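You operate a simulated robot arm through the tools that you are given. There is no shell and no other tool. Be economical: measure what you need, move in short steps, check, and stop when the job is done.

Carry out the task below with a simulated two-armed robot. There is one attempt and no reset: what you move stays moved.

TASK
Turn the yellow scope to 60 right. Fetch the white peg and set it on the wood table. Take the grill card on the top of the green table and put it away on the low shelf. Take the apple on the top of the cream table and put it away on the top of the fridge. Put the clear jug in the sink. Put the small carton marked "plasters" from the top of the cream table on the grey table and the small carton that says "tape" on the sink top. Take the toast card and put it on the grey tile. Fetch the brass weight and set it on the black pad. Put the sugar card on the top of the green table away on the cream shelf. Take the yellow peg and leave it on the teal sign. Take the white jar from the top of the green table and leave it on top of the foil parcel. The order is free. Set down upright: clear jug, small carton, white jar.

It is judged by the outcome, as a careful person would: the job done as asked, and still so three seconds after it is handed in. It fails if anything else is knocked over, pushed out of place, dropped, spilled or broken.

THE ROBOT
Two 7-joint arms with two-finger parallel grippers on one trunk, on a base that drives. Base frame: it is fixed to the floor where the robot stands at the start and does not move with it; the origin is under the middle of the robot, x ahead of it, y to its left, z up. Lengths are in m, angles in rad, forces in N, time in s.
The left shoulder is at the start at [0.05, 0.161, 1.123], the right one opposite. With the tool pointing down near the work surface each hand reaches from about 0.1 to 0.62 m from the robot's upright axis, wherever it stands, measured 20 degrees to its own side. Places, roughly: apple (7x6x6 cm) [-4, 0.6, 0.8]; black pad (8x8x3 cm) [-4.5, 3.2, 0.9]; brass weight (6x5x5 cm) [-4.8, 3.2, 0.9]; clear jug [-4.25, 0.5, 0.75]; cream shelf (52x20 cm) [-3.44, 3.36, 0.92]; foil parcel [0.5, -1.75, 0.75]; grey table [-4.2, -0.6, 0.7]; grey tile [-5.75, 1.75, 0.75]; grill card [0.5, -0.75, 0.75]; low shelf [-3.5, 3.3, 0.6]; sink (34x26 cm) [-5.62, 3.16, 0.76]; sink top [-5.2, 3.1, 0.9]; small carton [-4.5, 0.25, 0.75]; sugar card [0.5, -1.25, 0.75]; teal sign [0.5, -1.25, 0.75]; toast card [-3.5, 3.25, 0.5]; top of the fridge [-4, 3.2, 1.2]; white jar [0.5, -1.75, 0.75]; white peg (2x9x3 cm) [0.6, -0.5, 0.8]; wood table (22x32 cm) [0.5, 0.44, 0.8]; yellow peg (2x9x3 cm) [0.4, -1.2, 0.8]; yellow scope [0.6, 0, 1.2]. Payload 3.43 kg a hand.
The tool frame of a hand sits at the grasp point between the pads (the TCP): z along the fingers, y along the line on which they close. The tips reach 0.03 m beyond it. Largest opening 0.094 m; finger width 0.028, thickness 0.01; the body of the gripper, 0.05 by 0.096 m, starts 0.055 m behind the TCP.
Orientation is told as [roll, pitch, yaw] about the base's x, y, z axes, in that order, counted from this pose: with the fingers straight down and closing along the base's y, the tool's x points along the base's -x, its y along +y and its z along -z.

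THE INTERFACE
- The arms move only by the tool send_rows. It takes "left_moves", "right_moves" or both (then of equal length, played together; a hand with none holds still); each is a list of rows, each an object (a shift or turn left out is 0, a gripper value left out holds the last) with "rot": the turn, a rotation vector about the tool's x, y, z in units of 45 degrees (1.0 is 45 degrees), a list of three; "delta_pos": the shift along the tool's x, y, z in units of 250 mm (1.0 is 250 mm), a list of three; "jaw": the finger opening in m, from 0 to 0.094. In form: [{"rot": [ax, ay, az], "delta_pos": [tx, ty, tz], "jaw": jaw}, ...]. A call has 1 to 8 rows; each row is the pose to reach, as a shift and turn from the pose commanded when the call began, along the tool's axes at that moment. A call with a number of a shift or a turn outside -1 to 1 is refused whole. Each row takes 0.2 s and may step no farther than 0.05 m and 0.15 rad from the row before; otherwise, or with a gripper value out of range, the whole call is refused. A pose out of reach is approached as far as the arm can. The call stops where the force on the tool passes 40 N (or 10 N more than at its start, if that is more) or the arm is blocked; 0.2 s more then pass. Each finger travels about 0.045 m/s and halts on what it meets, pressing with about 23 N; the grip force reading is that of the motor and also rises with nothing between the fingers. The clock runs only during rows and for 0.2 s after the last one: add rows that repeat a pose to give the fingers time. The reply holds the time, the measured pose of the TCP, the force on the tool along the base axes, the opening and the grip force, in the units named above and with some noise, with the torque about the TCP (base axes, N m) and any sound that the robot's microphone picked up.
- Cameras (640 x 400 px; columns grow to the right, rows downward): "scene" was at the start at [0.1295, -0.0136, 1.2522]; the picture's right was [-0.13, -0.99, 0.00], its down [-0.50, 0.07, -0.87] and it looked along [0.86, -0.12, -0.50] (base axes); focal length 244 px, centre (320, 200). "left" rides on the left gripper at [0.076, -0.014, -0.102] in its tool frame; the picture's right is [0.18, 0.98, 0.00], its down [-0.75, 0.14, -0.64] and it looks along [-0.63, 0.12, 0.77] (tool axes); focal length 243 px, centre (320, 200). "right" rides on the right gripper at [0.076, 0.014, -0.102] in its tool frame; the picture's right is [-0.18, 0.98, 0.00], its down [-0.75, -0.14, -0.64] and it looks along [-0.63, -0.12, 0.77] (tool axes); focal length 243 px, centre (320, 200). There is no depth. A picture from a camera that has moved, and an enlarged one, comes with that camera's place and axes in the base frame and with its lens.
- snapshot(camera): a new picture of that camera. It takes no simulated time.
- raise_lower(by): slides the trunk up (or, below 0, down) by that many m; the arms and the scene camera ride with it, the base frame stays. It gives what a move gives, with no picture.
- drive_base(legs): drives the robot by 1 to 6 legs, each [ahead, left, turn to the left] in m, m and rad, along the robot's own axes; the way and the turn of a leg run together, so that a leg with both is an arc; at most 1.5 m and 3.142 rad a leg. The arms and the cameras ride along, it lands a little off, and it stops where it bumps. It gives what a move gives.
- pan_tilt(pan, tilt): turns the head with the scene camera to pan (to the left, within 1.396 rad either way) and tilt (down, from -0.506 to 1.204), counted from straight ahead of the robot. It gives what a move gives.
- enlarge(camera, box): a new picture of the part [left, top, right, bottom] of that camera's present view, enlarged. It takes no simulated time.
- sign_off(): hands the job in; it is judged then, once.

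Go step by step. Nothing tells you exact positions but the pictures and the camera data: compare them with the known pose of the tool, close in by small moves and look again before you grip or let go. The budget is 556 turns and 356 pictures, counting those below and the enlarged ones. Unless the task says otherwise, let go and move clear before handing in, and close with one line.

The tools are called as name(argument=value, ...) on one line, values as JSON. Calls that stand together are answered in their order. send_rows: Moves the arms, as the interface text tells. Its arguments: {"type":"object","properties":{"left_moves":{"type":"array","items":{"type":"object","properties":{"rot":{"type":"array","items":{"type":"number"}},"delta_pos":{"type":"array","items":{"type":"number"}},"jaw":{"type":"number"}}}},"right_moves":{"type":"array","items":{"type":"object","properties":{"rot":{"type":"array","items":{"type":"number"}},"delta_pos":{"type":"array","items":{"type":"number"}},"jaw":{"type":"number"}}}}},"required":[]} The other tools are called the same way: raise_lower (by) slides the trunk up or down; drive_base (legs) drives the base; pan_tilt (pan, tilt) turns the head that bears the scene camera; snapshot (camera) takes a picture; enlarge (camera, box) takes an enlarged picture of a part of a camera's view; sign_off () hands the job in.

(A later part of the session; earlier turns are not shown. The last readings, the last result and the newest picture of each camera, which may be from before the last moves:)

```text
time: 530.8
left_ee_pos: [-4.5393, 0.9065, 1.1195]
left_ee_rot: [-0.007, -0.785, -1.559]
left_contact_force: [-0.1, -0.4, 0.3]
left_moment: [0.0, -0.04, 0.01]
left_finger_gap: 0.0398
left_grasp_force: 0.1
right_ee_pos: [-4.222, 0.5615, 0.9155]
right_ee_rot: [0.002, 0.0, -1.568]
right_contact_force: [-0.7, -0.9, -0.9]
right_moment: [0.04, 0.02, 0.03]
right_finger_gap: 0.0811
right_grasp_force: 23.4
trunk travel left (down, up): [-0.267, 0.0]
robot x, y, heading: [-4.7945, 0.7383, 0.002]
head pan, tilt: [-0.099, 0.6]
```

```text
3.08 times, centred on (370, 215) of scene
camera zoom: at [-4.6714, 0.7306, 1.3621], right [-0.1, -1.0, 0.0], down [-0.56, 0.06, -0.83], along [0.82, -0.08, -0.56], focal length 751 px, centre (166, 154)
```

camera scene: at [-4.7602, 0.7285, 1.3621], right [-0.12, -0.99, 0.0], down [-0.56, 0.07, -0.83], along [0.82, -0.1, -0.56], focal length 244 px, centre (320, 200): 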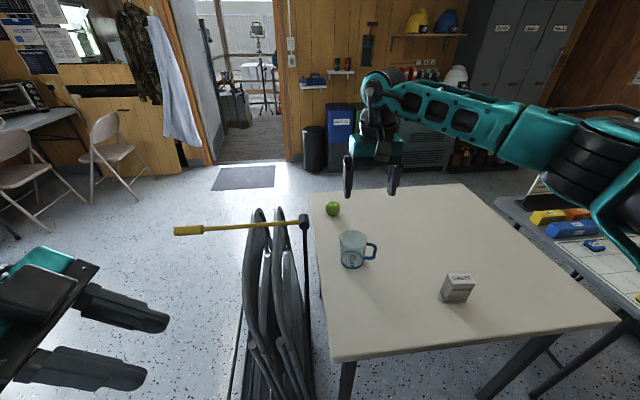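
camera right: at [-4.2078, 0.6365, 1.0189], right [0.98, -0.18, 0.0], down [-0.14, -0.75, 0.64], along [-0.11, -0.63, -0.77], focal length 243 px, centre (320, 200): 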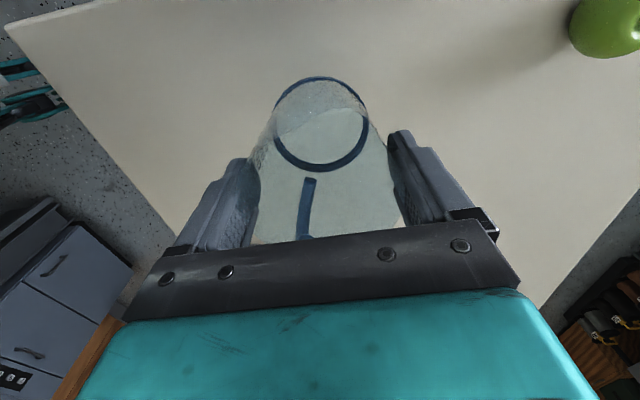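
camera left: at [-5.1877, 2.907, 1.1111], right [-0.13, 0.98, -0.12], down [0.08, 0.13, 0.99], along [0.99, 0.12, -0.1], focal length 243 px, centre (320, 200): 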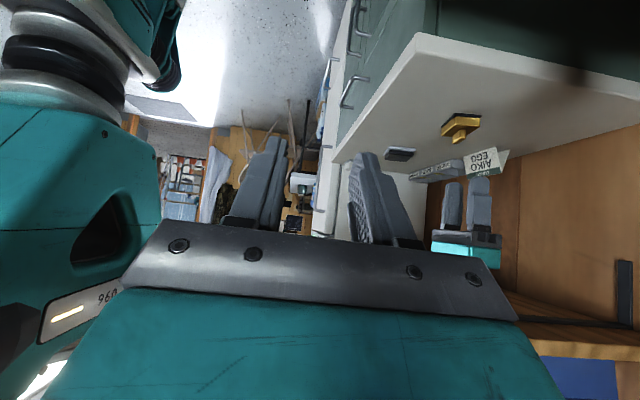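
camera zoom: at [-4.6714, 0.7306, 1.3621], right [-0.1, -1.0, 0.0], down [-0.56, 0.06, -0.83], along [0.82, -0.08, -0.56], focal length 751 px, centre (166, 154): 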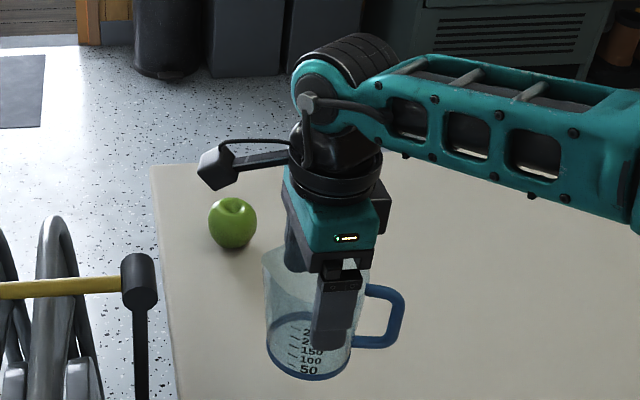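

Jug is held upright. I raise it a bit and carry it to the sink.

send_rows(right_moves=[{"delta_pos": [0, 0, -0.1]}, {"delta_pos": [0, 0, -0.22]}, {"delta_pos": [0, 0, -0.36]}, {"delta_pos": [0, 0, -0.5]}, {"delta_pos": [0, 0, -0.6]}])

drive_base(legs=[[-0.33, 0, 0], [0, 0, 1.57], [1.45, 0, 0], [0, 0.45, 0]])

pan_tilt(pan=0.0, tilt=0.6)

snapshot(camera="scene")

```text
time: 532.0
left_ee_pos: [-4.5386, 0.9074, 1.12]
left_ee_rot: [-0.006, -0.785, -1.56]
left_contact_force: [0.6, -0.5, 0.4]
left_moment: [-0.02, -0.01, -0.03]
left_finger_gap: 0.0403
left_grasp_force: 0.0
right_ee_pos: [-4.2196, 0.5581, 1.0652]
right_ee_rot: [0.003, 0.001, -1.57]
right_contact_force: [-0.2, -0.2, -0.2]
right_moment: [0.04, -0.01, -0.01]
right_finger_gap: 0.0811
right_grasp_force: 22.6
trunk travel left (down, up): [-0.267, 0.0]
robot x, y, heading: [-4.7995, 0.7384, -0.001]
head pan, tilt: [-0.099, 0.6]
```

```text
time: 549.1
left_ee_pos: [-5.6855, 2.529, 1.1198]
left_ee_rot: [-0.007, -0.786, -0.041]
left_contact_force: [0.6, -0.1, 0.4]
left_moment: [0.02, -0.01, 0.02]
left_finger_gap: 0.0401
left_grasp_force: 0.2
right_ee_pos: [-5.3191, 2.828, 1.0635]
right_ee_rot: [0.003, 0.0, -0.051]
right_contact_force: [-0.4, 0.1, -1.0]
right_moment: [-0.02, 0.01, 0.01]
right_finger_gap: 0.081
right_grasp_force: 22.3
trunk travel left (down, up): [-0.267, 0.0]
robot x, y, heading: [-5.5309, 2.2603, 1.523]
head pan, tilt: [-0.099, 0.6]
```

```text
time: 549.8
left_ee_pos: [-5.685, 2.5286, 1.1201]
left_ee_rot: [-0.008, -0.787, -0.041]
left_contact_force: [0.6, -0.1, 1.4]
left_moment: [-0.04, 0.0, -0.04]
left_finger_gap: 0.0398
left_grasp_force: 0.2
right_ee_pos: [-5.3188, 2.8288, 1.0648]
right_ee_rot: [0.002, -0.001, -0.05]
right_contact_force: [0.4, 0.8, -0.7]
right_moment: [-0.01, 0.03, 0.03]
right_finger_gap: 0.0806
right_grasp_force: 22.4
trunk travel left (down, up): [-0.267, 0.0]
robot x, y, heading: [-5.5327, 2.2569, 1.525]
head pan, tilt: [0.0, 0.6]
```

```text
90 pictures are left
camera scene: at [-5.5259, 2.3864, 1.3621], right [1.0, -0.05, 0.0], down [-0.03, -0.56, -0.83], along [0.04, 0.82, -0.56], focal length 244 px, centre (320, 200)
```

scene: 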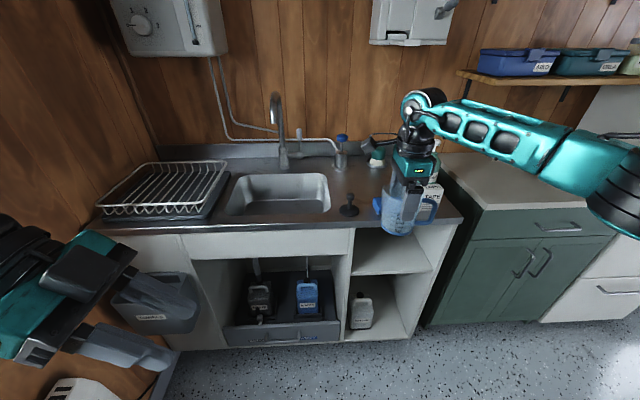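

drive_base(legs=[[0.0, 0.1, 0.046]])

send_rows(right_moves=[{"delta_pos": [0.12, -0.03, 0]}, {"delta_pos": [0.24, -0.06, 0]}, {"delta_pos": [0.36, -0.09, 0]}, {"delta_pos": [0.48, -0.12, 0]}, {"delta_pos": [0.57, -0.12, 0]}])

drive_base(legs=[[0.28, 0, 0]])

snapshot(camera="scene")

snapshot(camera="right")

```text
time: 551.3
left_ee_pos: [-5.7972, 2.5225, 1.1199]
left_ee_rot: [-0.008, -0.787, 0.006]
left_contact_force: [-0.1, -0.1, 0.3]
left_moment: [0.03, -0.04, -0.01]
left_finger_gap: 0.0401
left_grasp_force: 0.0
right_ee_pos: [-5.4456, 2.8401, 1.0655]
right_ee_rot: [0.005, 0.0, -0.002]
right_contact_force: [-0.1, -0.1, -0.7]
right_moment: [-0.01, 0.01, -0.02]
right_finger_gap: 0.0812
right_grasp_force: 23.5
trunk travel left (down, up): [-0.267, 0.0]
robot x, y, heading: [-5.6302, 2.2618, 1.571]
head pan, tilt: [0.0, 0.6]
```

```text
time: 552.5
left_ee_pos: [-5.7957, 2.5231, 1.1192]
left_ee_rot: [-0.008, -0.788, 0.007]
left_contact_force: [-0.5, 0.4, 0.2]
left_moment: [0.06, 0.03, -0.01]
left_finger_gap: 0.04
left_grasp_force: 0.1
right_ee_pos: [-5.5903, 2.8098, 1.0609]
right_ee_rot: [0.003, 0.001, -0.003]
right_contact_force: [0.0, -0.2, -1.7]
right_moment: [-0.01, 0.01, 0.02]
right_finger_gap: 0.0809
right_grasp_force: 23.0
trunk travel left (down, up): [-0.267, 0.0]
robot x, y, heading: [-5.6303, 2.2584, 1.566]
head pan, tilt: [0.0, 0.6]
```

```text
time: 554.5
left_ee_pos: [-5.7925, 2.8031, 1.1206]
left_ee_rot: [-0.007, -0.785, -0.003]
left_contact_force: [0.5, 0.3, 0.2]
left_moment: [0.0, 0.01, -0.02]
left_finger_gap: 0.0401
left_grasp_force: 0.1
right_ee_pos: [-5.5809, 3.09, 1.0613]
right_ee_rot: [0.005, -0.001, -0.012]
right_contact_force: [-0.3, 0.3, -1.6]
right_moment: [0.0, -0.02, 0.01]
right_finger_gap: 0.0811
right_grasp_force: 23.2
trunk travel left (down, up): [-0.267, 0.0]
robot x, y, heading: [-5.6294, 2.5366, 1.561]
head pan, tilt: [0.0, 0.6]
```

```text
89 pictures are left
camera scene: at [-5.6277, 2.6678, 1.362], right [1.0, -0.02, 0.0], down [-0.01, -0.57, -0.82], along [0.01, 0.82, -0.57], focal length 244 px, centre (320, 200)
```

scene: 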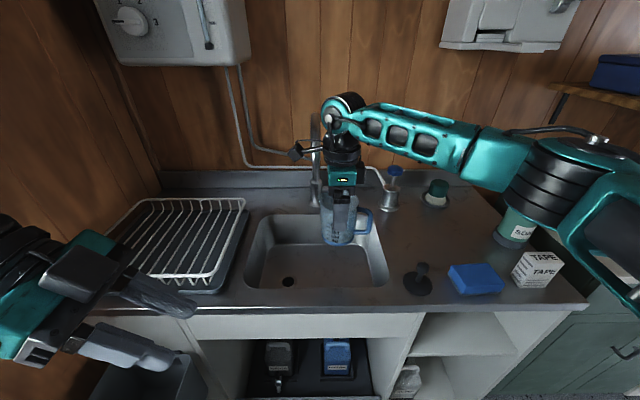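

```text
88 pictures are left
camera right: at [-5.6574, 3.1037, 1.165], right [0.2, 0.98, 0.0], down [0.75, -0.15, 0.64], along [0.63, -0.12, -0.77], focal length 243 px, centre (320, 200)
```

right: 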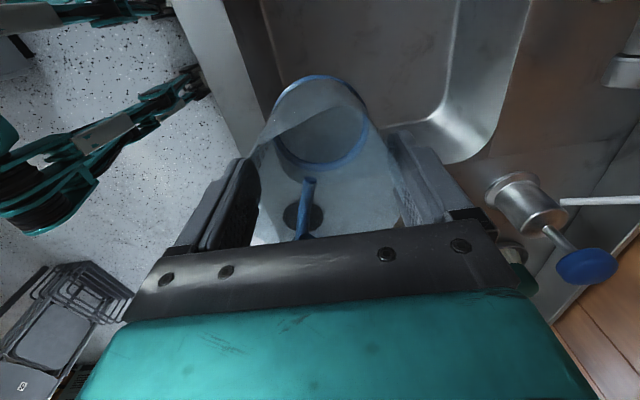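

The faucet spout hangs near x -5.635, close to the wrist camera's path. I back off a little, turn the hand 45° so the camera faces me, and shift right.

drive_base(legs=[[-0.15, 0, 0.01]])

send_rows(right_moves=[{"delta_pos": [-0.03, 0, 0], "rot": [0, 0, -0.17]}, {"delta_pos": [-0.06, 0, 0], "rot": [0, 0, -0.34]}, {"delta_pos": [-0.09, 0, 0], "rot": [0, 0, -0.51]}, {"delta_pos": [-0.12, 0, 0], "rot": [0, 0, -0.68]}, {"delta_pos": [-0.14, 0, 0], "rot": [0, 0, -0.85]}, {"delta_pos": [-0.14, 0, 0], "rot": [0, 0, -1.0]}])

drive_base(legs=[[0.16, 0, 0]])

snapshot(camera="right")

enlarge(camera="scene", box=[220, 80, 440, 300])

```text
time: 555.8
left_ee_pos: [-5.7958, 2.6509, 1.1203]
left_ee_rot: [-0.005, -0.786, 0.005]
left_contact_force: [0.5, -1.0, -0.9]
left_moment: [0.01, 0.0, 0.0]
left_finger_gap: 0.04
left_grasp_force: 0.0
right_ee_pos: [-5.5872, 2.9388, 1.0638]
right_ee_rot: [0.004, 0.0, -0.003]
right_contact_force: [0.3, 0.3, -0.8]
right_moment: [-0.01, 0.02, 0.02]
right_finger_gap: 0.081
right_grasp_force: 23.0
trunk travel left (down, up): [-0.267, 0.0]
robot x, y, heading: [-5.6297, 2.3877, 1.57]
head pan, tilt: [0.0, 0.6]
```

```text
time: 557.2
left_ee_pos: [-5.7961, 2.6517, 1.12]
left_ee_rot: [-0.008, -0.786, 0.007]
left_contact_force: [0.2, -0.2, -0.7]
left_moment: [0.01, 0.0, 0.01]
left_finger_gap: 0.0398
left_grasp_force: 0.1
right_ee_pos: [-5.5528, 2.9406, 1.0616]
right_ee_rot: [0.004, -0.001, 0.784]
right_contact_force: [0.2, -0.3, -1.8]
right_moment: [0.01, 0.03, 0.0]
right_finger_gap: 0.0807
right_grasp_force: 23.2
trunk travel left (down, up): [-0.267, 0.0]
robot x, y, heading: [-5.6333, 2.3904, 1.57]
head pan, tilt: [0.0, 0.6]
```

```text
time: 558.7
left_ee_pos: [-5.7966, 2.8121, 1.1199]
left_ee_rot: [-0.01, -0.785, 0.008]
left_contact_force: [0.1, 0.6, -0.7]
left_moment: [0.01, 0.01, -0.02]
left_finger_gap: 0.0401
left_grasp_force: 0.0
right_ee_pos: [-5.5531, 3.102, 1.0613]
right_ee_rot: [0.002, -0.003, 0.785]
right_contact_force: [0.5, 0.3, -1.1]
right_moment: [-0.06, 0.01, 0.02]
right_finger_gap: 0.0809
right_grasp_force: 23.1
trunk travel left (down, up): [-0.267, 0.0]
robot x, y, heading: [-5.6274, 2.5517, 1.57]
head pan, tilt: [0.0, 0.6]
```

```text
87 pictures are left
camera right: at [-5.6173, 3.0569, 1.1645], right [-0.56, 0.83, 0.0], down [0.63, 0.43, 0.64], along [0.53, 0.36, -0.77], focal length 243 px, centre (320, 200)
```

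right: 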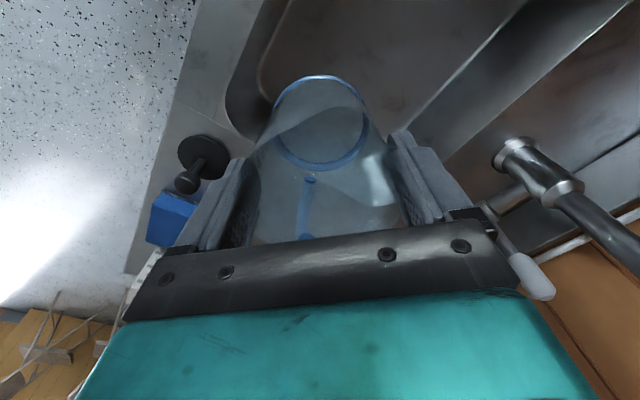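

```text
1.82 times, centred on (330, 190) of scene
camera zoom: at [-5.63, 2.6786, 1.362], right [1.0, 0.0, 0.0], down [0.0, -0.57, -0.82], along [0.0, 0.82, -0.57], focal length 444 px, centre (302, 218)
```

zoom: 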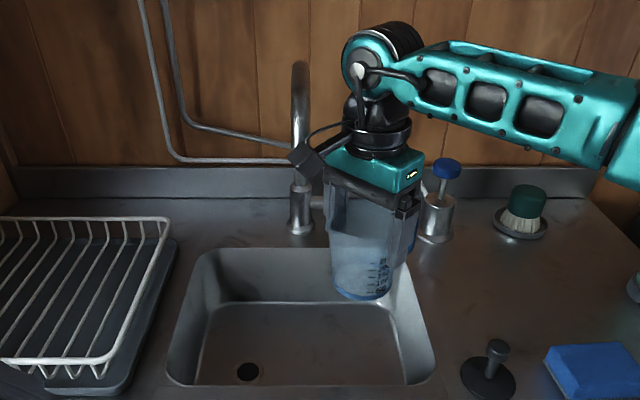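

The faucet is clear of the hand on this side. I lower to just above the rim, move slightly further in, then on down.

send_rows(right_moves=[{"delta_pos": [0, 0, 0.16]}, {"delta_pos": [0, 0, 0.3]}, {"delta_pos": [0, 0, 0.38]}, {"delta_pos": [-0.035, 0.035, 0.4]}, {"delta_pos": [-0.07, 0.07, 0.42]}])

enlarge(camera="scene", box=[220, 80, 440, 300])

snapshot(camera="right")

```text
time: 559.9
left_ee_pos: [-5.7953, 2.811, 1.1207]
left_ee_rot: [-0.007, -0.788, 0.008]
left_contact_force: [0.2, 0.0, 0.5]
left_moment: [0.01, -0.04, -0.03]
left_finger_gap: 0.0399
left_grasp_force: 0.1
right_ee_pos: [-5.553, 3.1264, 0.9558]
right_ee_rot: [0.003, -0.004, 0.784]
right_contact_force: [-1.1, 0.9, 0.2]
right_moment: [0.0, -0.01, 0.0]
right_finger_gap: 0.0807
right_grasp_force: 22.9
trunk travel left (down, up): [-0.267, 0.0]
robot x, y, heading: [-5.6301, 2.552, 1.568]
head pan, tilt: [0.0, 0.6]
```

```text
1.82 times, centred on (330, 190) of scene
camera zoom: at [-5.6302, 2.6779, 1.3621], right [1.0, 0.0, 0.0], down [0.0, -0.57, -0.82], along [0.0, 0.82, -0.57], focal length 444 px, centre (302, 218)
```

zoom: 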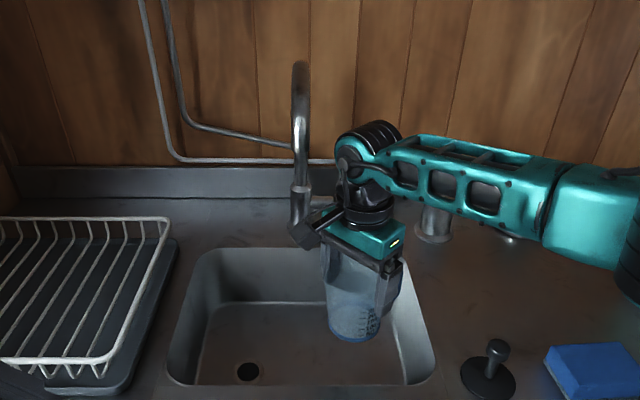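

```text
84 pictures are left
camera right: at [-5.6177, 3.082, 1.0586], right [-0.56, 0.83, 0.0], down [0.63, 0.43, 0.64], along [0.53, 0.37, -0.77], focal length 243 px, centre (320, 200)
```

right: 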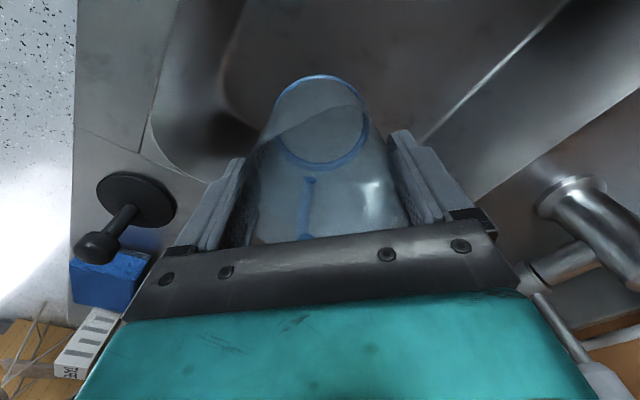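

send_rows(right_moves=[{"delta_pos": [0, 0, 0.14]}, {"delta_pos": [0, 0, 0.28]}, {"delta_pos": [0, 0, 0.38]}, {"delta_pos": [0, 0, 0.42]}, {"delta_pos": [0, 0, 0.44]}])

snapshot(camera="right")

enlarge(camera="scene", box=[220, 80, 440, 300])

```text
time: 561.1
left_ee_pos: [-5.7954, 2.8117, 1.1201]
left_ee_rot: [-0.006, -0.785, 0.008]
left_contact_force: [-0.2, -0.5, -0.2]
left_moment: [0.0, 0.01, 0.02]
left_finger_gap: 0.0402
left_grasp_force: 0.0
right_ee_pos: [-5.553, 3.1293, 0.8457]
right_ee_rot: [0.002, -0.001, 0.784]
right_contact_force: [-0.2, 0.5, -0.9]
right_moment: [0.01, -0.02, 0.02]
right_finger_gap: 0.0809
right_grasp_force: 23.0
trunk travel left (down, up): [-0.267, 0.0]
robot x, y, heading: [-5.6291, 2.5507, 1.567]
head pan, tilt: [0.0, 0.6]
```

```text
83 pictures are left
camera right: at [-5.6175, 3.0837, 0.9492], right [-0.56, 0.83, 0.0], down [0.63, 0.43, 0.64], along [0.53, 0.36, -0.77], focal length 243 px, centre (320, 200)
```

right: 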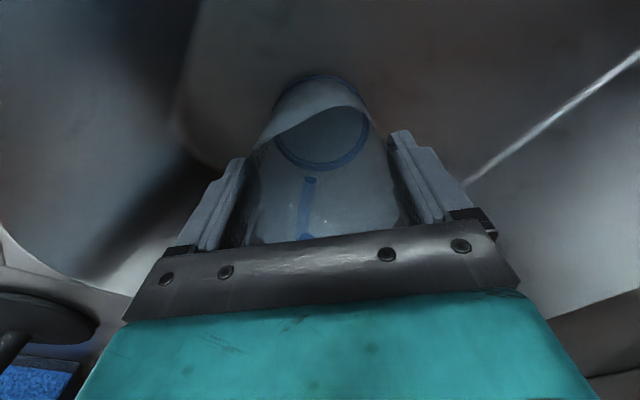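

```text
1.82 times, centred on (330, 190) of scene
camera zoom: at [-5.63, 2.6778, 1.3621], right [1.0, 0.0, 0.0], down [0.0, -0.56, -0.83], along [0.0, 0.83, -0.56], focal length 444 px, centre (302, 218)
```

zoom: 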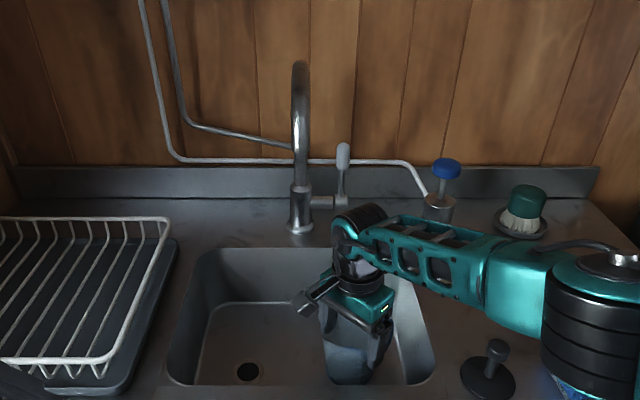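

send_rows(right_moves=[{"delta_pos": [0, 0, 0.02]}, {"delta_pos": [0, 0, 0.035]}, {"delta_pos": [0, 0, 0.05]}, {"delta_pos": [0, 0, 0.065]}, {"delta_pos": [0, 0, 0.08]}, {"delta_pos": [0, 0, 0.095]}])

```text
time: 562.6
left_ee_pos: [-5.7961, 2.811, 1.1198]
left_ee_rot: [-0.006, -0.786, 0.006]
left_contact_force: [-0.9, -0.4, -0.7]
left_moment: [-0.02, 0.02, -0.02]
left_finger_gap: 0.04
left_grasp_force: 0.0
right_ee_pos: [-5.5544, 3.1296, 0.8326]
right_ee_rot: [0.009, -0.008, 0.784]
right_contact_force: [0.8, -4.7, 17.5]
right_moment: [-0.63, -0.35, -0.03]
right_finger_gap: 0.0811
right_grasp_force: 23.2
trunk travel left (down, up): [-0.267, 0.0]
robot x, y, heading: [-5.6293, 2.5482, 1.57]
head pan, tilt: [0.0, 0.6]
stopped in row 6 (right hand): the force on the tool passed its limit at 41 N (the readings are from after the stop); the commanded pose is now the measured one
```

Contact seems to be on the near-side curve of the basin. I lift 1 cm, shift toward the basin centre and lower again.

send_rows(right_moves=[{"delta_pos": [0, 0, -0.05]}, {"delta_pos": [-0.014, 0.07, -0.05]}, {"delta_pos": [-0.028, 0.14, -0.05]}, {"delta_pos": [-0.028, 0.14, -0.03]}, {"delta_pos": [-0.028, 0.14, -0.015]}, {"delta_pos": [-0.028, 0.14, 0.0]}, {"delta_pos": [-0.028, 0.14, 0.012]}])

snapshot(camera="right")

```text
time: 564.2
left_ee_pos: [-5.7951, 2.8109, 1.1211]
left_ee_rot: [-0.007, -0.785, 0.008]
left_contact_force: [0.8, -0.2, -0.7]
left_moment: [-0.01, -0.01, -0.01]
left_finger_gap: 0.0401
left_grasp_force: 0.1
right_ee_pos: [-5.5637, 3.1406, 0.8389]
right_ee_rot: [0.008, -0.008, 0.785]
right_contact_force: [0.0, 0.6, -1.3]
right_moment: [0.01, 0.05, 0.0]
right_finger_gap: 0.0811
right_grasp_force: 23.5
right hand out of reach, approached as far as the arm can: row 2, 3, 4, 5, 6, 7
trunk travel left (down, up): [-0.267, 0.0]
robot x, y, heading: [-5.6305, 2.5463, 1.565]
head pan, tilt: [0.0, 0.6]
```

```text
81 pictures are left
camera right: at [-5.6274, 3.0944, 0.9414], right [-0.56, 0.83, 0.01], down [0.63, 0.43, 0.65], along [0.53, 0.37, -0.76], focal length 243 px, centre (320, 200)
```

right: 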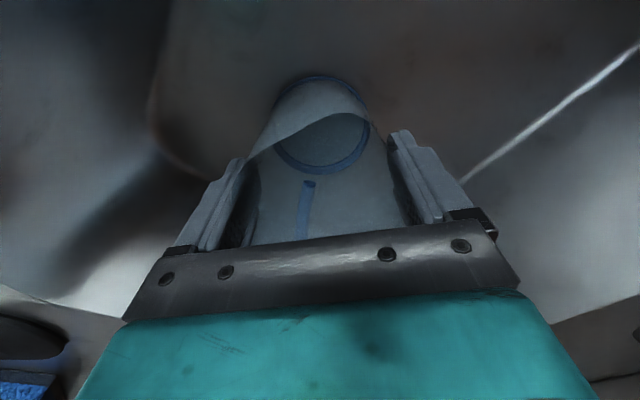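

send_rows(right_moves=[{"delta_pos": [0, 0, -0.06]}, {"delta_pos": [0, 0, -0.12]}])

drive_base(legs=[[0.04, 0, 0.005]])

snapshot(camera="right")

```text
time: 564.8
left_ee_pos: [-5.7959, 2.8117, 1.119]
left_ee_rot: [-0.007, -0.786, 0.008]
left_contact_force: [-0.8, 0.1, -0.2]
left_moment: [-0.03, -0.04, -0.01]
left_finger_gap: 0.0403
left_grasp_force: 0.0
right_ee_pos: [-5.564, 3.1412, 0.8686]
right_ee_rot: [0.008, -0.007, 0.783]
right_contact_force: [0.0, 1.0, -0.8]
right_moment: [0.0, -0.01, 0.0]
right_finger_gap: 0.0808
right_grasp_force: 23.3
trunk travel left (down, up): [-0.267, 0.0]
robot x, y, heading: [-5.629, 2.5501, 1.569]
head pan, tilt: [0.0, 0.6]
```

```text
time: 565.6
left_ee_pos: [-5.7969, 2.8528, 1.1206]
left_ee_rot: [-0.009, -0.785, 0.014]
left_contact_force: [-0.5, 0.0, 0.1]
left_moment: [-0.04, 0.01, -0.02]
left_finger_gap: 0.0402
left_grasp_force: 0.1
right_ee_pos: [-5.5675, 3.1809, 0.8677]
right_ee_rot: [0.007, -0.005, 0.788]
right_contact_force: [0.2, 0.6, -1.1]
right_moment: [-0.07, 0.0, -0.02]
right_finger_gap: 0.0808
right_grasp_force: 23.1
trunk travel left (down, up): [-0.267, 0.0]
robot x, y, heading: [-5.6315, 2.5917, 1.575]
head pan, tilt: [0.0, 0.6]
```

```text
80 pictures are left
camera right: at [-5.6306, 3.1359, 0.9698], right [-0.57, 0.82, 0.01], down [0.63, 0.43, 0.65], along [0.53, 0.37, -0.76], focal length 243 px, centre (320, 200)
```

right: 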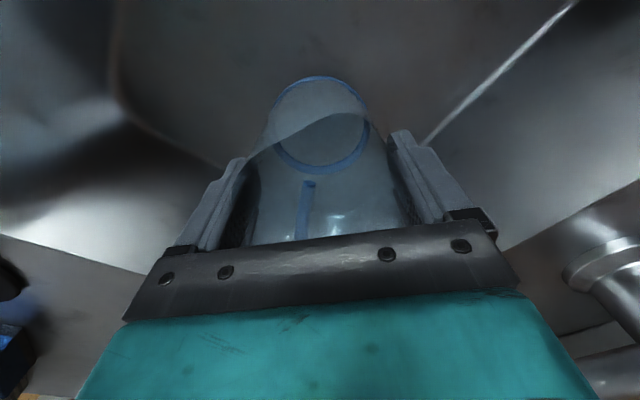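

send_rows(right_moves=[{"delta_pos": [0.085, -0.028, 0.0]}, {"delta_pos": [0.085, -0.028, 0.06]}, {"delta_pos": [0.085, -0.028, 0.1]}, {"delta_pos": [0.085, -0.028, 0.12]}, {"delta_pos": [0.085, -0.028, 0.135]}, {"delta_pos": [0.085, -0.028, 0.15]}])

```text
time: 567.0
left_ee_pos: [-5.7968, 2.8495, 1.1204]
left_ee_rot: [-0.006, -0.785, 0.011]
left_contact_force: [-0.4, 0.2, -0.4]
left_moment: [0.0, 0.0, -0.02]
left_finger_gap: 0.04
left_grasp_force: 0.0
right_ee_pos: [-5.5774, 3.1613, 0.8318]
right_ee_rot: [0.008, -0.01, 0.788]
right_contact_force: [2.2, -3.7, 14.0]
right_moment: [-0.48, -0.38, -0.04]
right_finger_gap: 0.0808
right_grasp_force: 23.0
trunk travel left (down, up): [-0.267, 0.0]
robot x, y, heading: [-5.634, 2.5885, 1.576]
head pan, tilt: [0.0, 0.6]
```

Same height again: the jug is simply on the basin floor (z≈0.755). I ease off and open.

send_rows(right_moves=[{"delta_pos": [0, 0, -0.006]}, {"delta_pos": [0, 0, -0.006], "jaw": 0.086}, {"delta_pos": [0, 0, -0.006], "jaw": 0.094}, {"delta_pos": [0, 0, -0.006], "jaw": 0.094}])

snapshot(camera="right")

```text
time: 568.0
left_ee_pos: [-5.7968, 2.8499, 1.1198]
left_ee_rot: [-0.006, -0.787, 0.011]
left_contact_force: [0.4, -0.7, 1.2]
left_moment: [0.03, 0.01, -0.01]
left_finger_gap: 0.04
left_grasp_force: 0.1
right_ee_pos: [-5.578, 3.1594, 0.8313]
right_ee_rot: [0.007, -0.006, 0.789]
right_contact_force: [0.8, -0.5, 2.8]
right_moment: [-0.08, -0.08, 0.01]
right_finger_gap: 0.094
right_grasp_force: 0.0
trunk travel left (down, up): [-0.267, 0.0]
robot x, y, heading: [-5.6297, 2.5914, 1.576]
head pan, tilt: [0.0, 0.6]
```

```text
79 pictures are left
camera right: at [-5.6411, 3.115, 0.9342], right [-0.57, 0.82, 0.01], down [0.63, 0.43, 0.65], along [0.53, 0.37, -0.76], focal length 243 px, centre (320, 200)
```

right: 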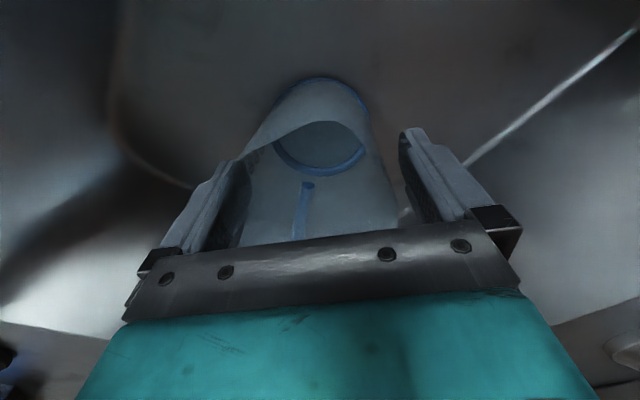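

enlarge(camera="scene", box=[260, 80, 400, 240])

snapshot(camera="left")

```text
2.50 times, centred on (330, 160) of scene
camera zoom: at [-5.6306, 2.7173, 1.3621], right [1.0, 0.0, 0.0], down [0.0, -0.56, -0.83], along [0.0, 0.83, -0.56], focal length 610 px, centre (295, 300)
```

zoom: 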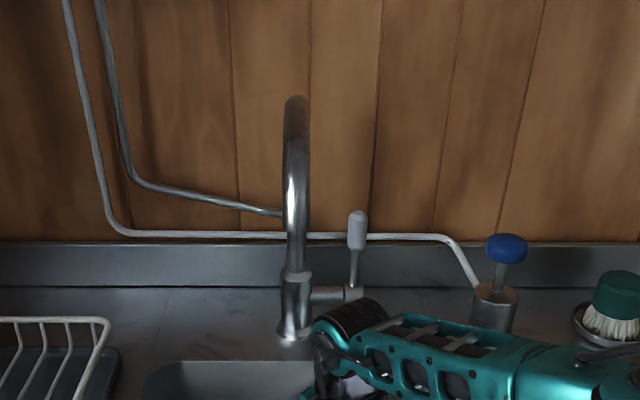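

```text
77 pictures are left
camera left: at [-5.9241, 2.8354, 1.1397], right [-0.14, 0.98, -0.13], down [0.08, 0.15, 0.99], along [0.99, 0.13, -0.1], focal length 243 px, centre (320, 200)
```

left: 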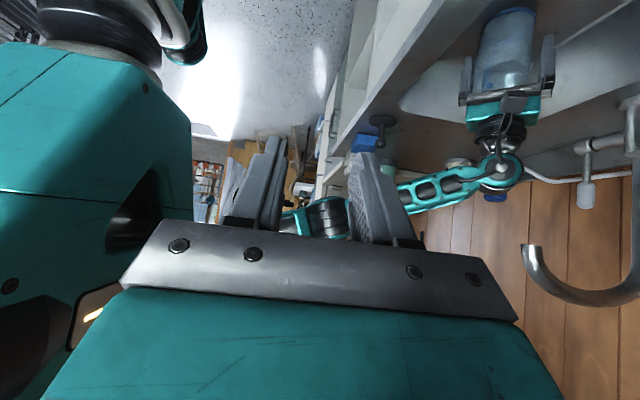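

The left camera shows the spout tip is about 7 cm above the wrist, slightly left of it. I lift a little, slide diagonally right (the fingers' free direction), and then lift out.

send_rows(right_moves=[{"delta_pos": [0, 0, -0.08]}, {"delta_pos": [0, 0, -0.15]}, {"delta_pos": [-0.06, 0, -0.15]}, {"delta_pos": [-0.12, 0, -0.15]}])

snapshot(camera="left")

snapshot(camera="right")

```text
time: 569.0
left_ee_pos: [-5.796, 2.8511, 1.1199]
left_ee_rot: [-0.009, -0.785, 0.012]
left_contact_force: [-0.1, 0.8, -0.6]
left_moment: [0.01, -0.02, -0.01]
left_finger_gap: 0.0398
left_grasp_force: 0.1
right_ee_pos: [-5.5572, 3.1839, 0.8707]
right_ee_rot: [0.007, -0.006, 0.788]
right_contact_force: [0.9, -0.8, -0.3]
right_moment: [0.0, 0.01, -0.02]
right_finger_gap: 0.094
right_grasp_force: 0.2
trunk travel left (down, up): [-0.267, 0.0]
robot x, y, heading: [-5.6299, 2.5909, 1.577]
head pan, tilt: [0.0, 0.6]
```

```text
76 pictures are left
camera left: at [-5.9241, 2.8357, 1.1396], right [-0.14, 0.98, -0.13], down [0.08, 0.15, 0.99], along [0.99, 0.13, -0.1], focal length 243 px, centre (320, 200)
```

left: 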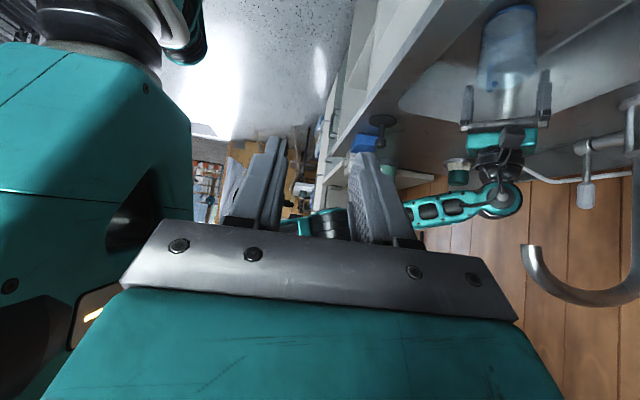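

```text
75 pictures are left
camera right: at [-5.6202, 3.1368, 0.9725], right [-0.57, 0.82, 0.01], down [0.63, 0.43, 0.65], along [0.53, 0.37, -0.76], focal length 243 px, centre (320, 200)
```

right: 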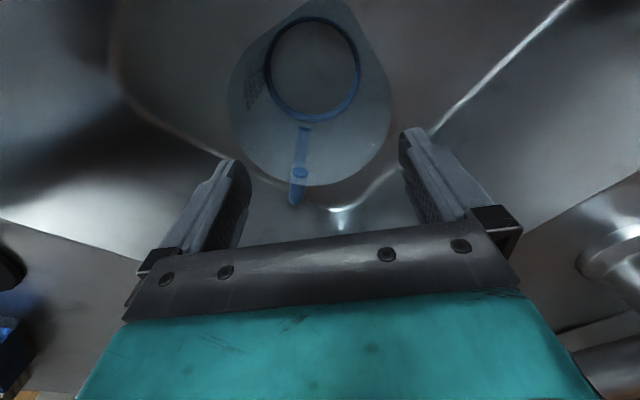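

send_rows(right_moves=[{"delta_pos": [0, 0, -0.08]}, {"delta_pos": [0, 0, -0.13]}, {"delta_pos": [-0.07, -0.07, -0.14]}, {"delta_pos": [-0.14, -0.14, -0.14]}, {"delta_pos": [-0.16, -0.16, -0.3]}, {"delta_pos": [-0.16, -0.16, -0.48]}, {"delta_pos": [-0.16, -0.16, -0.66]}])

snapshot(camera="left")

```text
time: 570.6
left_ee_pos: [-5.7974, 2.8502, 1.1201]
left_ee_rot: [-0.006, -0.786, 0.012]
left_contact_force: [-0.6, -1.5, 0.5]
left_moment: [0.0, -0.03, 0.0]
left_finger_gap: 0.0399
left_grasp_force: 0.1
right_ee_pos: [-5.4982, 3.1818, 1.0351]
right_ee_rot: [0.006, -0.007, 0.787]
right_contact_force: [0.7, -0.4, -0.5]
right_moment: [0.03, 0.0, 0.0]
right_finger_gap: 0.094
right_grasp_force: 0.1
trunk travel left (down, up): [-0.267, 0.0]
robot x, y, heading: [-5.6352, 2.5905, 1.575]
head pan, tilt: [0.0, 0.6]
```

```text
74 pictures are left
camera left: at [-5.9241, 2.8353, 1.1397], right [-0.14, 0.98, -0.13], down [0.08, 0.15, 0.99], along [0.99, 0.13, -0.1], focal length 243 px, centre (320, 200)
```

left: 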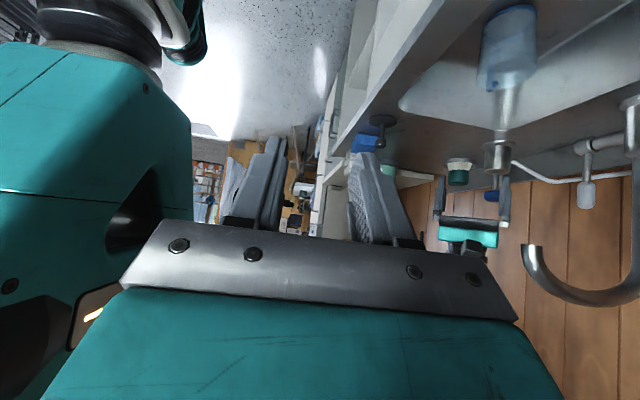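

The jug stands upright in the sink and the hand is clear. Last item: the apple. I back off and drive round to the east side of the cream table.

drive_base(legs=[[-0.55, 0, 0], [0, -1.2, 0], [0, -1.15, 0], [-1.4, 0, 0], [0, 0, 1.57]])

pan_tilt(pan=0.0, tilt=0.5)

snapshot(camera="scene")

```text
time: 573.0
left_ee_pos: [-5.7945, 2.4959, 1.1206]
left_ee_rot: [-0.012, -0.785, 0.019]
left_contact_force: [0.0, 0.3, 0.6]
left_moment: [-0.03, -0.04, -0.01]
left_finger_gap: 0.04
left_grasp_force: 0.0
right_ee_pos: [-5.4973, 2.8293, 1.0345]
right_ee_rot: [0.009, -0.008, 0.791]
right_contact_force: [-0.3, 0.4, -0.5]
right_moment: [-0.05, 0.02, -0.03]
right_finger_gap: 0.094
right_grasp_force: 0.2
trunk travel left (down, up): [-0.267, 0.0]
robot x, y, heading: [-5.6269, 2.2338, 1.572]
head pan, tilt: [0.0, 0.6]
stopped in leg 1: the robot was blocked; the commanded pose is now the measured one
```

```text
time: 573.7
left_ee_pos: [-5.7929, 2.4933, 1.121]
left_ee_rot: [-0.008, -0.787, 0.017]
left_contact_force: [0.7, -0.2, 0.5]
left_moment: [-0.05, 0.01, 0.0]
left_finger_gap: 0.04
left_grasp_force: 0.0
right_ee_pos: [-5.4972, 2.8266, 1.0363]
right_ee_rot: [0.01, -0.01, 0.792]
right_contact_force: [-1.5, -0.3, 0.0]
right_moment: [0.01, -0.03, 0.0]
right_finger_gap: 0.0941
right_grasp_force: 0.0
trunk travel left (down, up): [-0.267, 0.0]
robot x, y, heading: [-5.6251, 2.2332, 1.576]
head pan, tilt: [0.0, 0.499]
```

```text
73 pictures are left
camera scene: at [-5.6276, 2.3637, 1.3712], right [1.0, 0.01, 0.0], down [0.0, -0.48, -0.88], along [-0.01, 0.88, -0.48], focal length 244 px, centre (320, 200)
```

scene: 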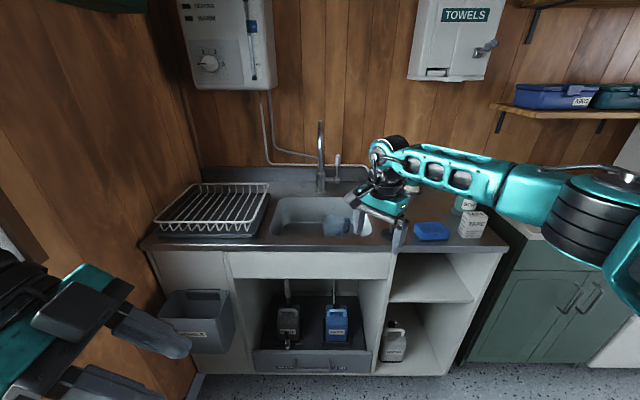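

I bumped the desk behind lightly; I move sideways to the right first.

drive_base(legs=[[0.03, -0.9, 0], [0, -1.4, 0]])

drive_base(legs=[[-1.4, 0, 0], [-0.2, 0, 0], [0, 0, 1.57]])

snapshot(camera="scene")

```text
time: 594.2
left_ee_pos: [-3.4655, 2.504, 1.1203]
left_ee_rot: [-0.006, -0.788, -0.006]
left_contact_force: [-0.3, 0.2, -0.1]
left_moment: [0.01, 0.03, 0.01]
left_finger_gap: 0.0399
left_grasp_force: 0.0
right_ee_pos: [-3.1615, 2.829, 1.0371]
right_ee_rot: [0.012, -0.008, 0.769]
right_contact_force: [0.2, 0.5, -0.1]
right_moment: [-0.02, 0.04, 0.01]
right_finger_gap: 0.0941
right_grasp_force: 0.0
trunk travel left (down, up): [-0.267, 0.0]
robot x, y, heading: [-3.303, 2.2399, 1.548]
head pan, tilt: [0.0, 0.499]
```

```text
time: 606.3
left_ee_pos: [-3.5701, 0.4378, 1.1207]
left_ee_rot: [-0.007, -0.787, 1.586]
left_contact_force: [1.0, -0.1, 0.7]
left_moment: [-0.03, -0.01, -0.02]
left_finger_gap: 0.0399
left_grasp_force: 0.0
right_ee_pos: [-3.9006, 0.736, 1.0379]
right_ee_rot: [0.01, -0.008, 2.36]
right_contact_force: [0.4, -0.7, 0.3]
right_moment: [-0.02, -0.01, 0.01]
right_finger_gap: 0.0941
right_grasp_force: 0.1
trunk travel left (down, up): [-0.267, 0.0]
robot x, y, heading: [-3.3112, 0.6054, -3.141]
head pan, tilt: [0.0, 0.499]
```

```text
72 pictures are left
camera scene: at [-3.4411, 0.6031, 1.3712], right [0.0, 1.0, 0.0], down [0.48, 0.0, -0.88], along [-0.88, 0.0, -0.48], focal length 244 px, centre (320, 200)
```

scene: 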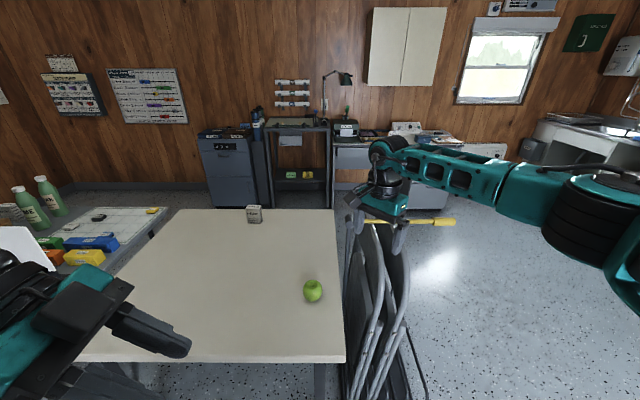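

The apple is at about (-3.95, 0.582). I raise the right hand away from the chair rack, then line up.

send_rows(right_moves=[{"delta_pos": [0, 0, -0.16]}, {"delta_pos": [0, 0, -0.32]}, {"delta_pos": [0, 0, -0.4]}])

drive_base(legs=[[0, 0.16, 0], [0.06, 0, 0]])

send_rows(right_moves=[{"rot": [0, 0, -0.17], "jaw": 0.094}, {"rot": [0, 0, -0.34]}, {"rot": [0, 0, -0.51]}, {"rot": [0, 0, -0.68]}, {"rot": [0, 0, -0.85]}, {"rot": [0, 0, -1.0]}])

snapshot(camera="right")

snapshot(camera="scene")

```text
time: 607.1
left_ee_pos: [-3.5708, 0.4383, 1.1204]
left_ee_rot: [-0.007, -0.788, 1.586]
left_contact_force: [0.9, 0.4, 0.2]
left_moment: [0.01, 0.01, 0.02]
left_finger_gap: 0.04
left_grasp_force: 0.0
right_ee_pos: [-3.8981, 0.7341, 1.135]
right_ee_rot: [0.012, -0.005, 2.359]
right_contact_force: [-0.4, 0.7, -0.3]
right_moment: [-0.01, 0.01, -0.01]
right_finger_gap: 0.0938
right_grasp_force: 0.0
trunk travel left (down, up): [-0.267, 0.0]
robot x, y, heading: [-3.308, 0.6087, -3.14]
head pan, tilt: [0.0, 0.499]
```

```text
time: 609.8
left_ee_pos: [-3.6295, 0.2742, 1.1205]
left_ee_rot: [-0.01, -0.787, 1.584]
left_contact_force: [-0.2, 0.3, -0.5]
left_moment: [0.04, 0.0, -0.02]
left_finger_gap: 0.0403
left_grasp_force: 0.1
right_ee_pos: [-3.9572, 0.5723, 1.1344]
right_ee_rot: [0.011, -0.006, 2.357]
right_contact_force: [-0.3, 0.6, -0.3]
right_moment: [0.01, -0.02, 0.0]
right_finger_gap: 0.094
right_grasp_force: 0.0
trunk travel left (down, up): [-0.267, 0.0]
robot x, y, heading: [-3.3668, 0.4448, -3.141]
head pan, tilt: [0.0, 0.499]
```

```text
time: 611.2
left_ee_pos: [-3.6273, 0.2752, 1.1208]
left_ee_rot: [-0.007, -0.787, 1.582]
left_contact_force: [-0.1, 0.3, 0.1]
left_moment: [0.0, 0.0, -0.02]
left_finger_gap: 0.0399
left_grasp_force: 0.1
right_ee_pos: [-3.9554, 0.574, 1.1341]
right_ee_rot: [0.003, -0.015, -3.136]
right_contact_force: [-0.2, 0.4, 0.2]
right_moment: [0.01, 0.0, 0.02]
right_finger_gap: 0.0939
right_grasp_force: 0.0
trunk travel left (down, up): [-0.267, 0.0]
robot x, y, heading: [-3.3716, 0.4413, -3.141]
head pan, tilt: [0.0, 0.499]
```

```text
71 pictures are left
camera right: at [-3.8785, 0.5583, 1.2363], right [-0.18, -0.98, 0.0], down [-0.75, 0.14, 0.65], along [-0.64, 0.11, -0.76], focal length 243 px, centre (320, 200)
```

right: 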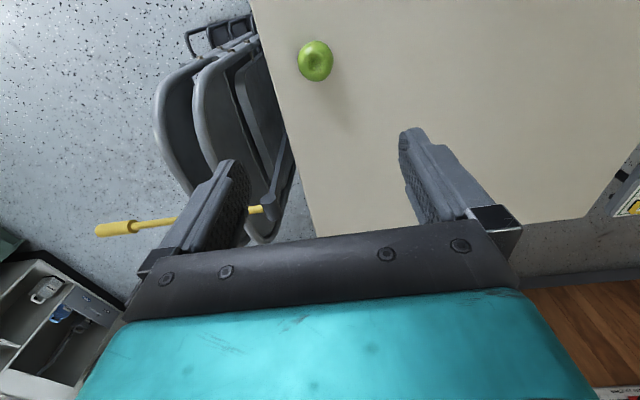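

```text
70 pictures are left
camera scene: at [-3.4989, 0.4394, 1.3712], right [0.0, 1.0, 0.0], down [0.48, 0.0, -0.88], along [-0.88, 0.0, -0.48], focal length 244 px, centre (320, 200)
```

scene: 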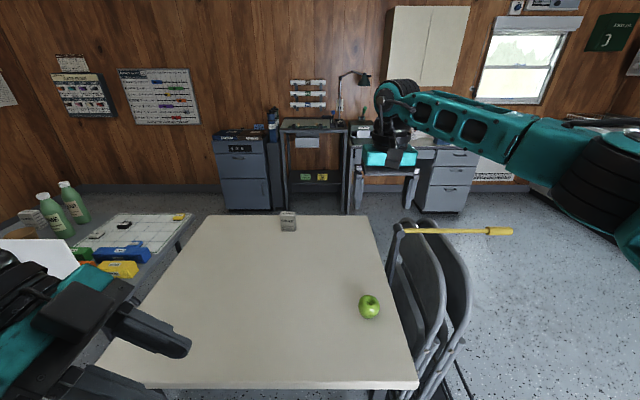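

send_rows(right_moves=[{"delta_pos": [0.01, -0.01, 0.18]}, {"delta_pos": [0.01, -0.01, 0.36]}, {"delta_pos": [0.01, -0.01, 0.54]}, {"delta_pos": [0.01, -0.01, 0.72]}, {"delta_pos": [0.01, -0.01, 0.88]}])

snapshot(camera="right")

```text
time: 612.4
left_ee_pos: [-3.6276, 0.2742, 1.1201]
left_ee_rot: [-0.006, -0.788, 1.583]
left_contact_force: [-0.2, 0.4, 0.4]
left_moment: [-0.04, -0.01, 0.01]
left_finger_gap: 0.0402
left_grasp_force: 0.1
right_ee_pos: [-3.9554, 0.574, 0.9151]
right_ee_rot: [0.002, -0.015, -3.14]
right_contact_force: [0.5, 0.2, 0.1]
right_moment: [-0.02, -0.02, 0.01]
right_finger_gap: 0.0939
right_grasp_force: 0.0
trunk travel left (down, up): [-0.267, 0.0]
robot x, y, heading: [-3.3665, 0.4368, -3.142]
head pan, tilt: [0.0, 0.499]
```

```text
69 pictures are left
camera right: at [-3.8769, 0.5591, 1.0157], right [-0.18, -0.98, 0.01], down [-0.74, 0.14, 0.65], along [-0.64, 0.12, -0.76], focal length 243 px, centre (320, 200)
```

right: 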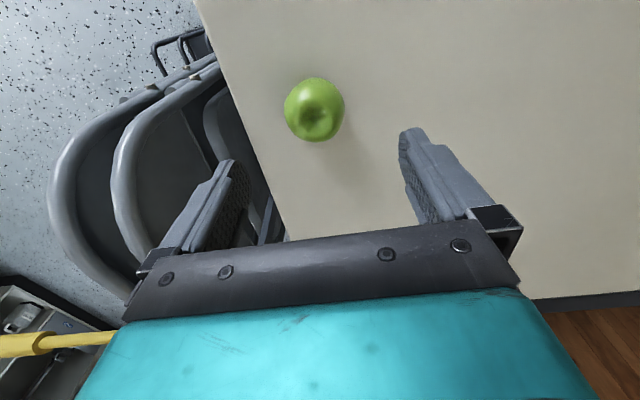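

send_rows(right_moves=[{"delta_pos": [-0.02, -0.02, 0.16]}, {"delta_pos": [-0.02, -0.02, 0.32]}, {"delta_pos": [-0.02, -0.02, 0.46]}, {"delta_pos": [-0.02, -0.02, 0.52]}, {"delta_pos": [-0.02, -0.02, 0.52], "jaw": 0.07}, {"delta_pos": [-0.02, -0.02, 0.52], "jaw": 0.05}, {"delta_pos": [-0.02, -0.02, 0.52], "jaw": 0.04}, {"delta_pos": [-0.02, -0.02, 0.52], "jaw": 0.04}])

send_rows(right_moves=[{"delta_pos": [0, 0, -0.05]}, {"delta_pos": [0, 0, -0.14]}, {"delta_pos": [0, 0, -0.3]}, {"delta_pos": [0, 0, -0.46]}, {"delta_pos": [0, 0, -0.64]}, {"delta_pos": [0, 0, -0.82]}, {"delta_pos": [0, 0, -1.0]}])

snapshot(camera="right")

```text
time: 614.2
left_ee_pos: [-3.6282, 0.275, 1.1203]
left_ee_rot: [-0.007, -0.788, 1.583]
left_contact_force: [-0.3, 0.0, -0.8]
left_moment: [0.0, -0.01, 0.03]
left_finger_gap: 0.0402
left_grasp_force: 0.0
right_ee_pos: [-3.9525, 0.5805, 0.7902]
right_ee_rot: [0.002, -0.014, -3.138]
right_contact_force: [0.6, 0.7, 0.5]
right_moment: [-0.01, 0.0, -0.02]
right_finger_gap: 0.0591
right_grasp_force: 23.0
right hand out of reach, approached as far as the arm can: row 3, 4, 5, 6, 7, 8
trunk travel left (down, up): [-0.267, 0.0]
robot x, y, heading: [-3.3721, 0.4422, -3.143]
head pan, tilt: [0.0, 0.499]
```

```text
time: 615.8
left_ee_pos: [-3.628, 0.2749, 1.1211]
left_ee_rot: [-0.006, -0.786, 1.581]
left_contact_force: [0.0, 0.2, -0.8]
left_moment: [-0.01, 0.03, 0.0]
left_finger_gap: 0.0403
left_grasp_force: 0.0
right_ee_pos: [-3.9493, 0.5825, 1.0387]
right_ee_rot: [0.001, -0.014, -3.141]
right_contact_force: [-0.2, -0.4, -2.7]
right_moment: [-0.02, -0.01, -0.01]
right_finger_gap: 0.0585
right_grasp_force: 22.9
trunk travel left (down, up): [-0.267, 0.0]
robot x, y, heading: [-3.3727, 0.4395, -3.138]
head pan, tilt: [0.0, 0.499]
```

```text
68 pictures are left
camera right: at [-3.8711, 0.5673, 1.1414], right [-0.18, -0.98, 0.0], down [-0.74, 0.14, 0.65], along [-0.64, 0.12, -0.76], focal length 243 px, centre (320, 200)
```

right: 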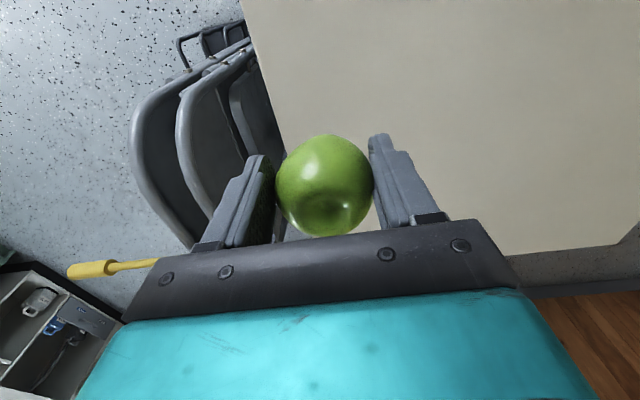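

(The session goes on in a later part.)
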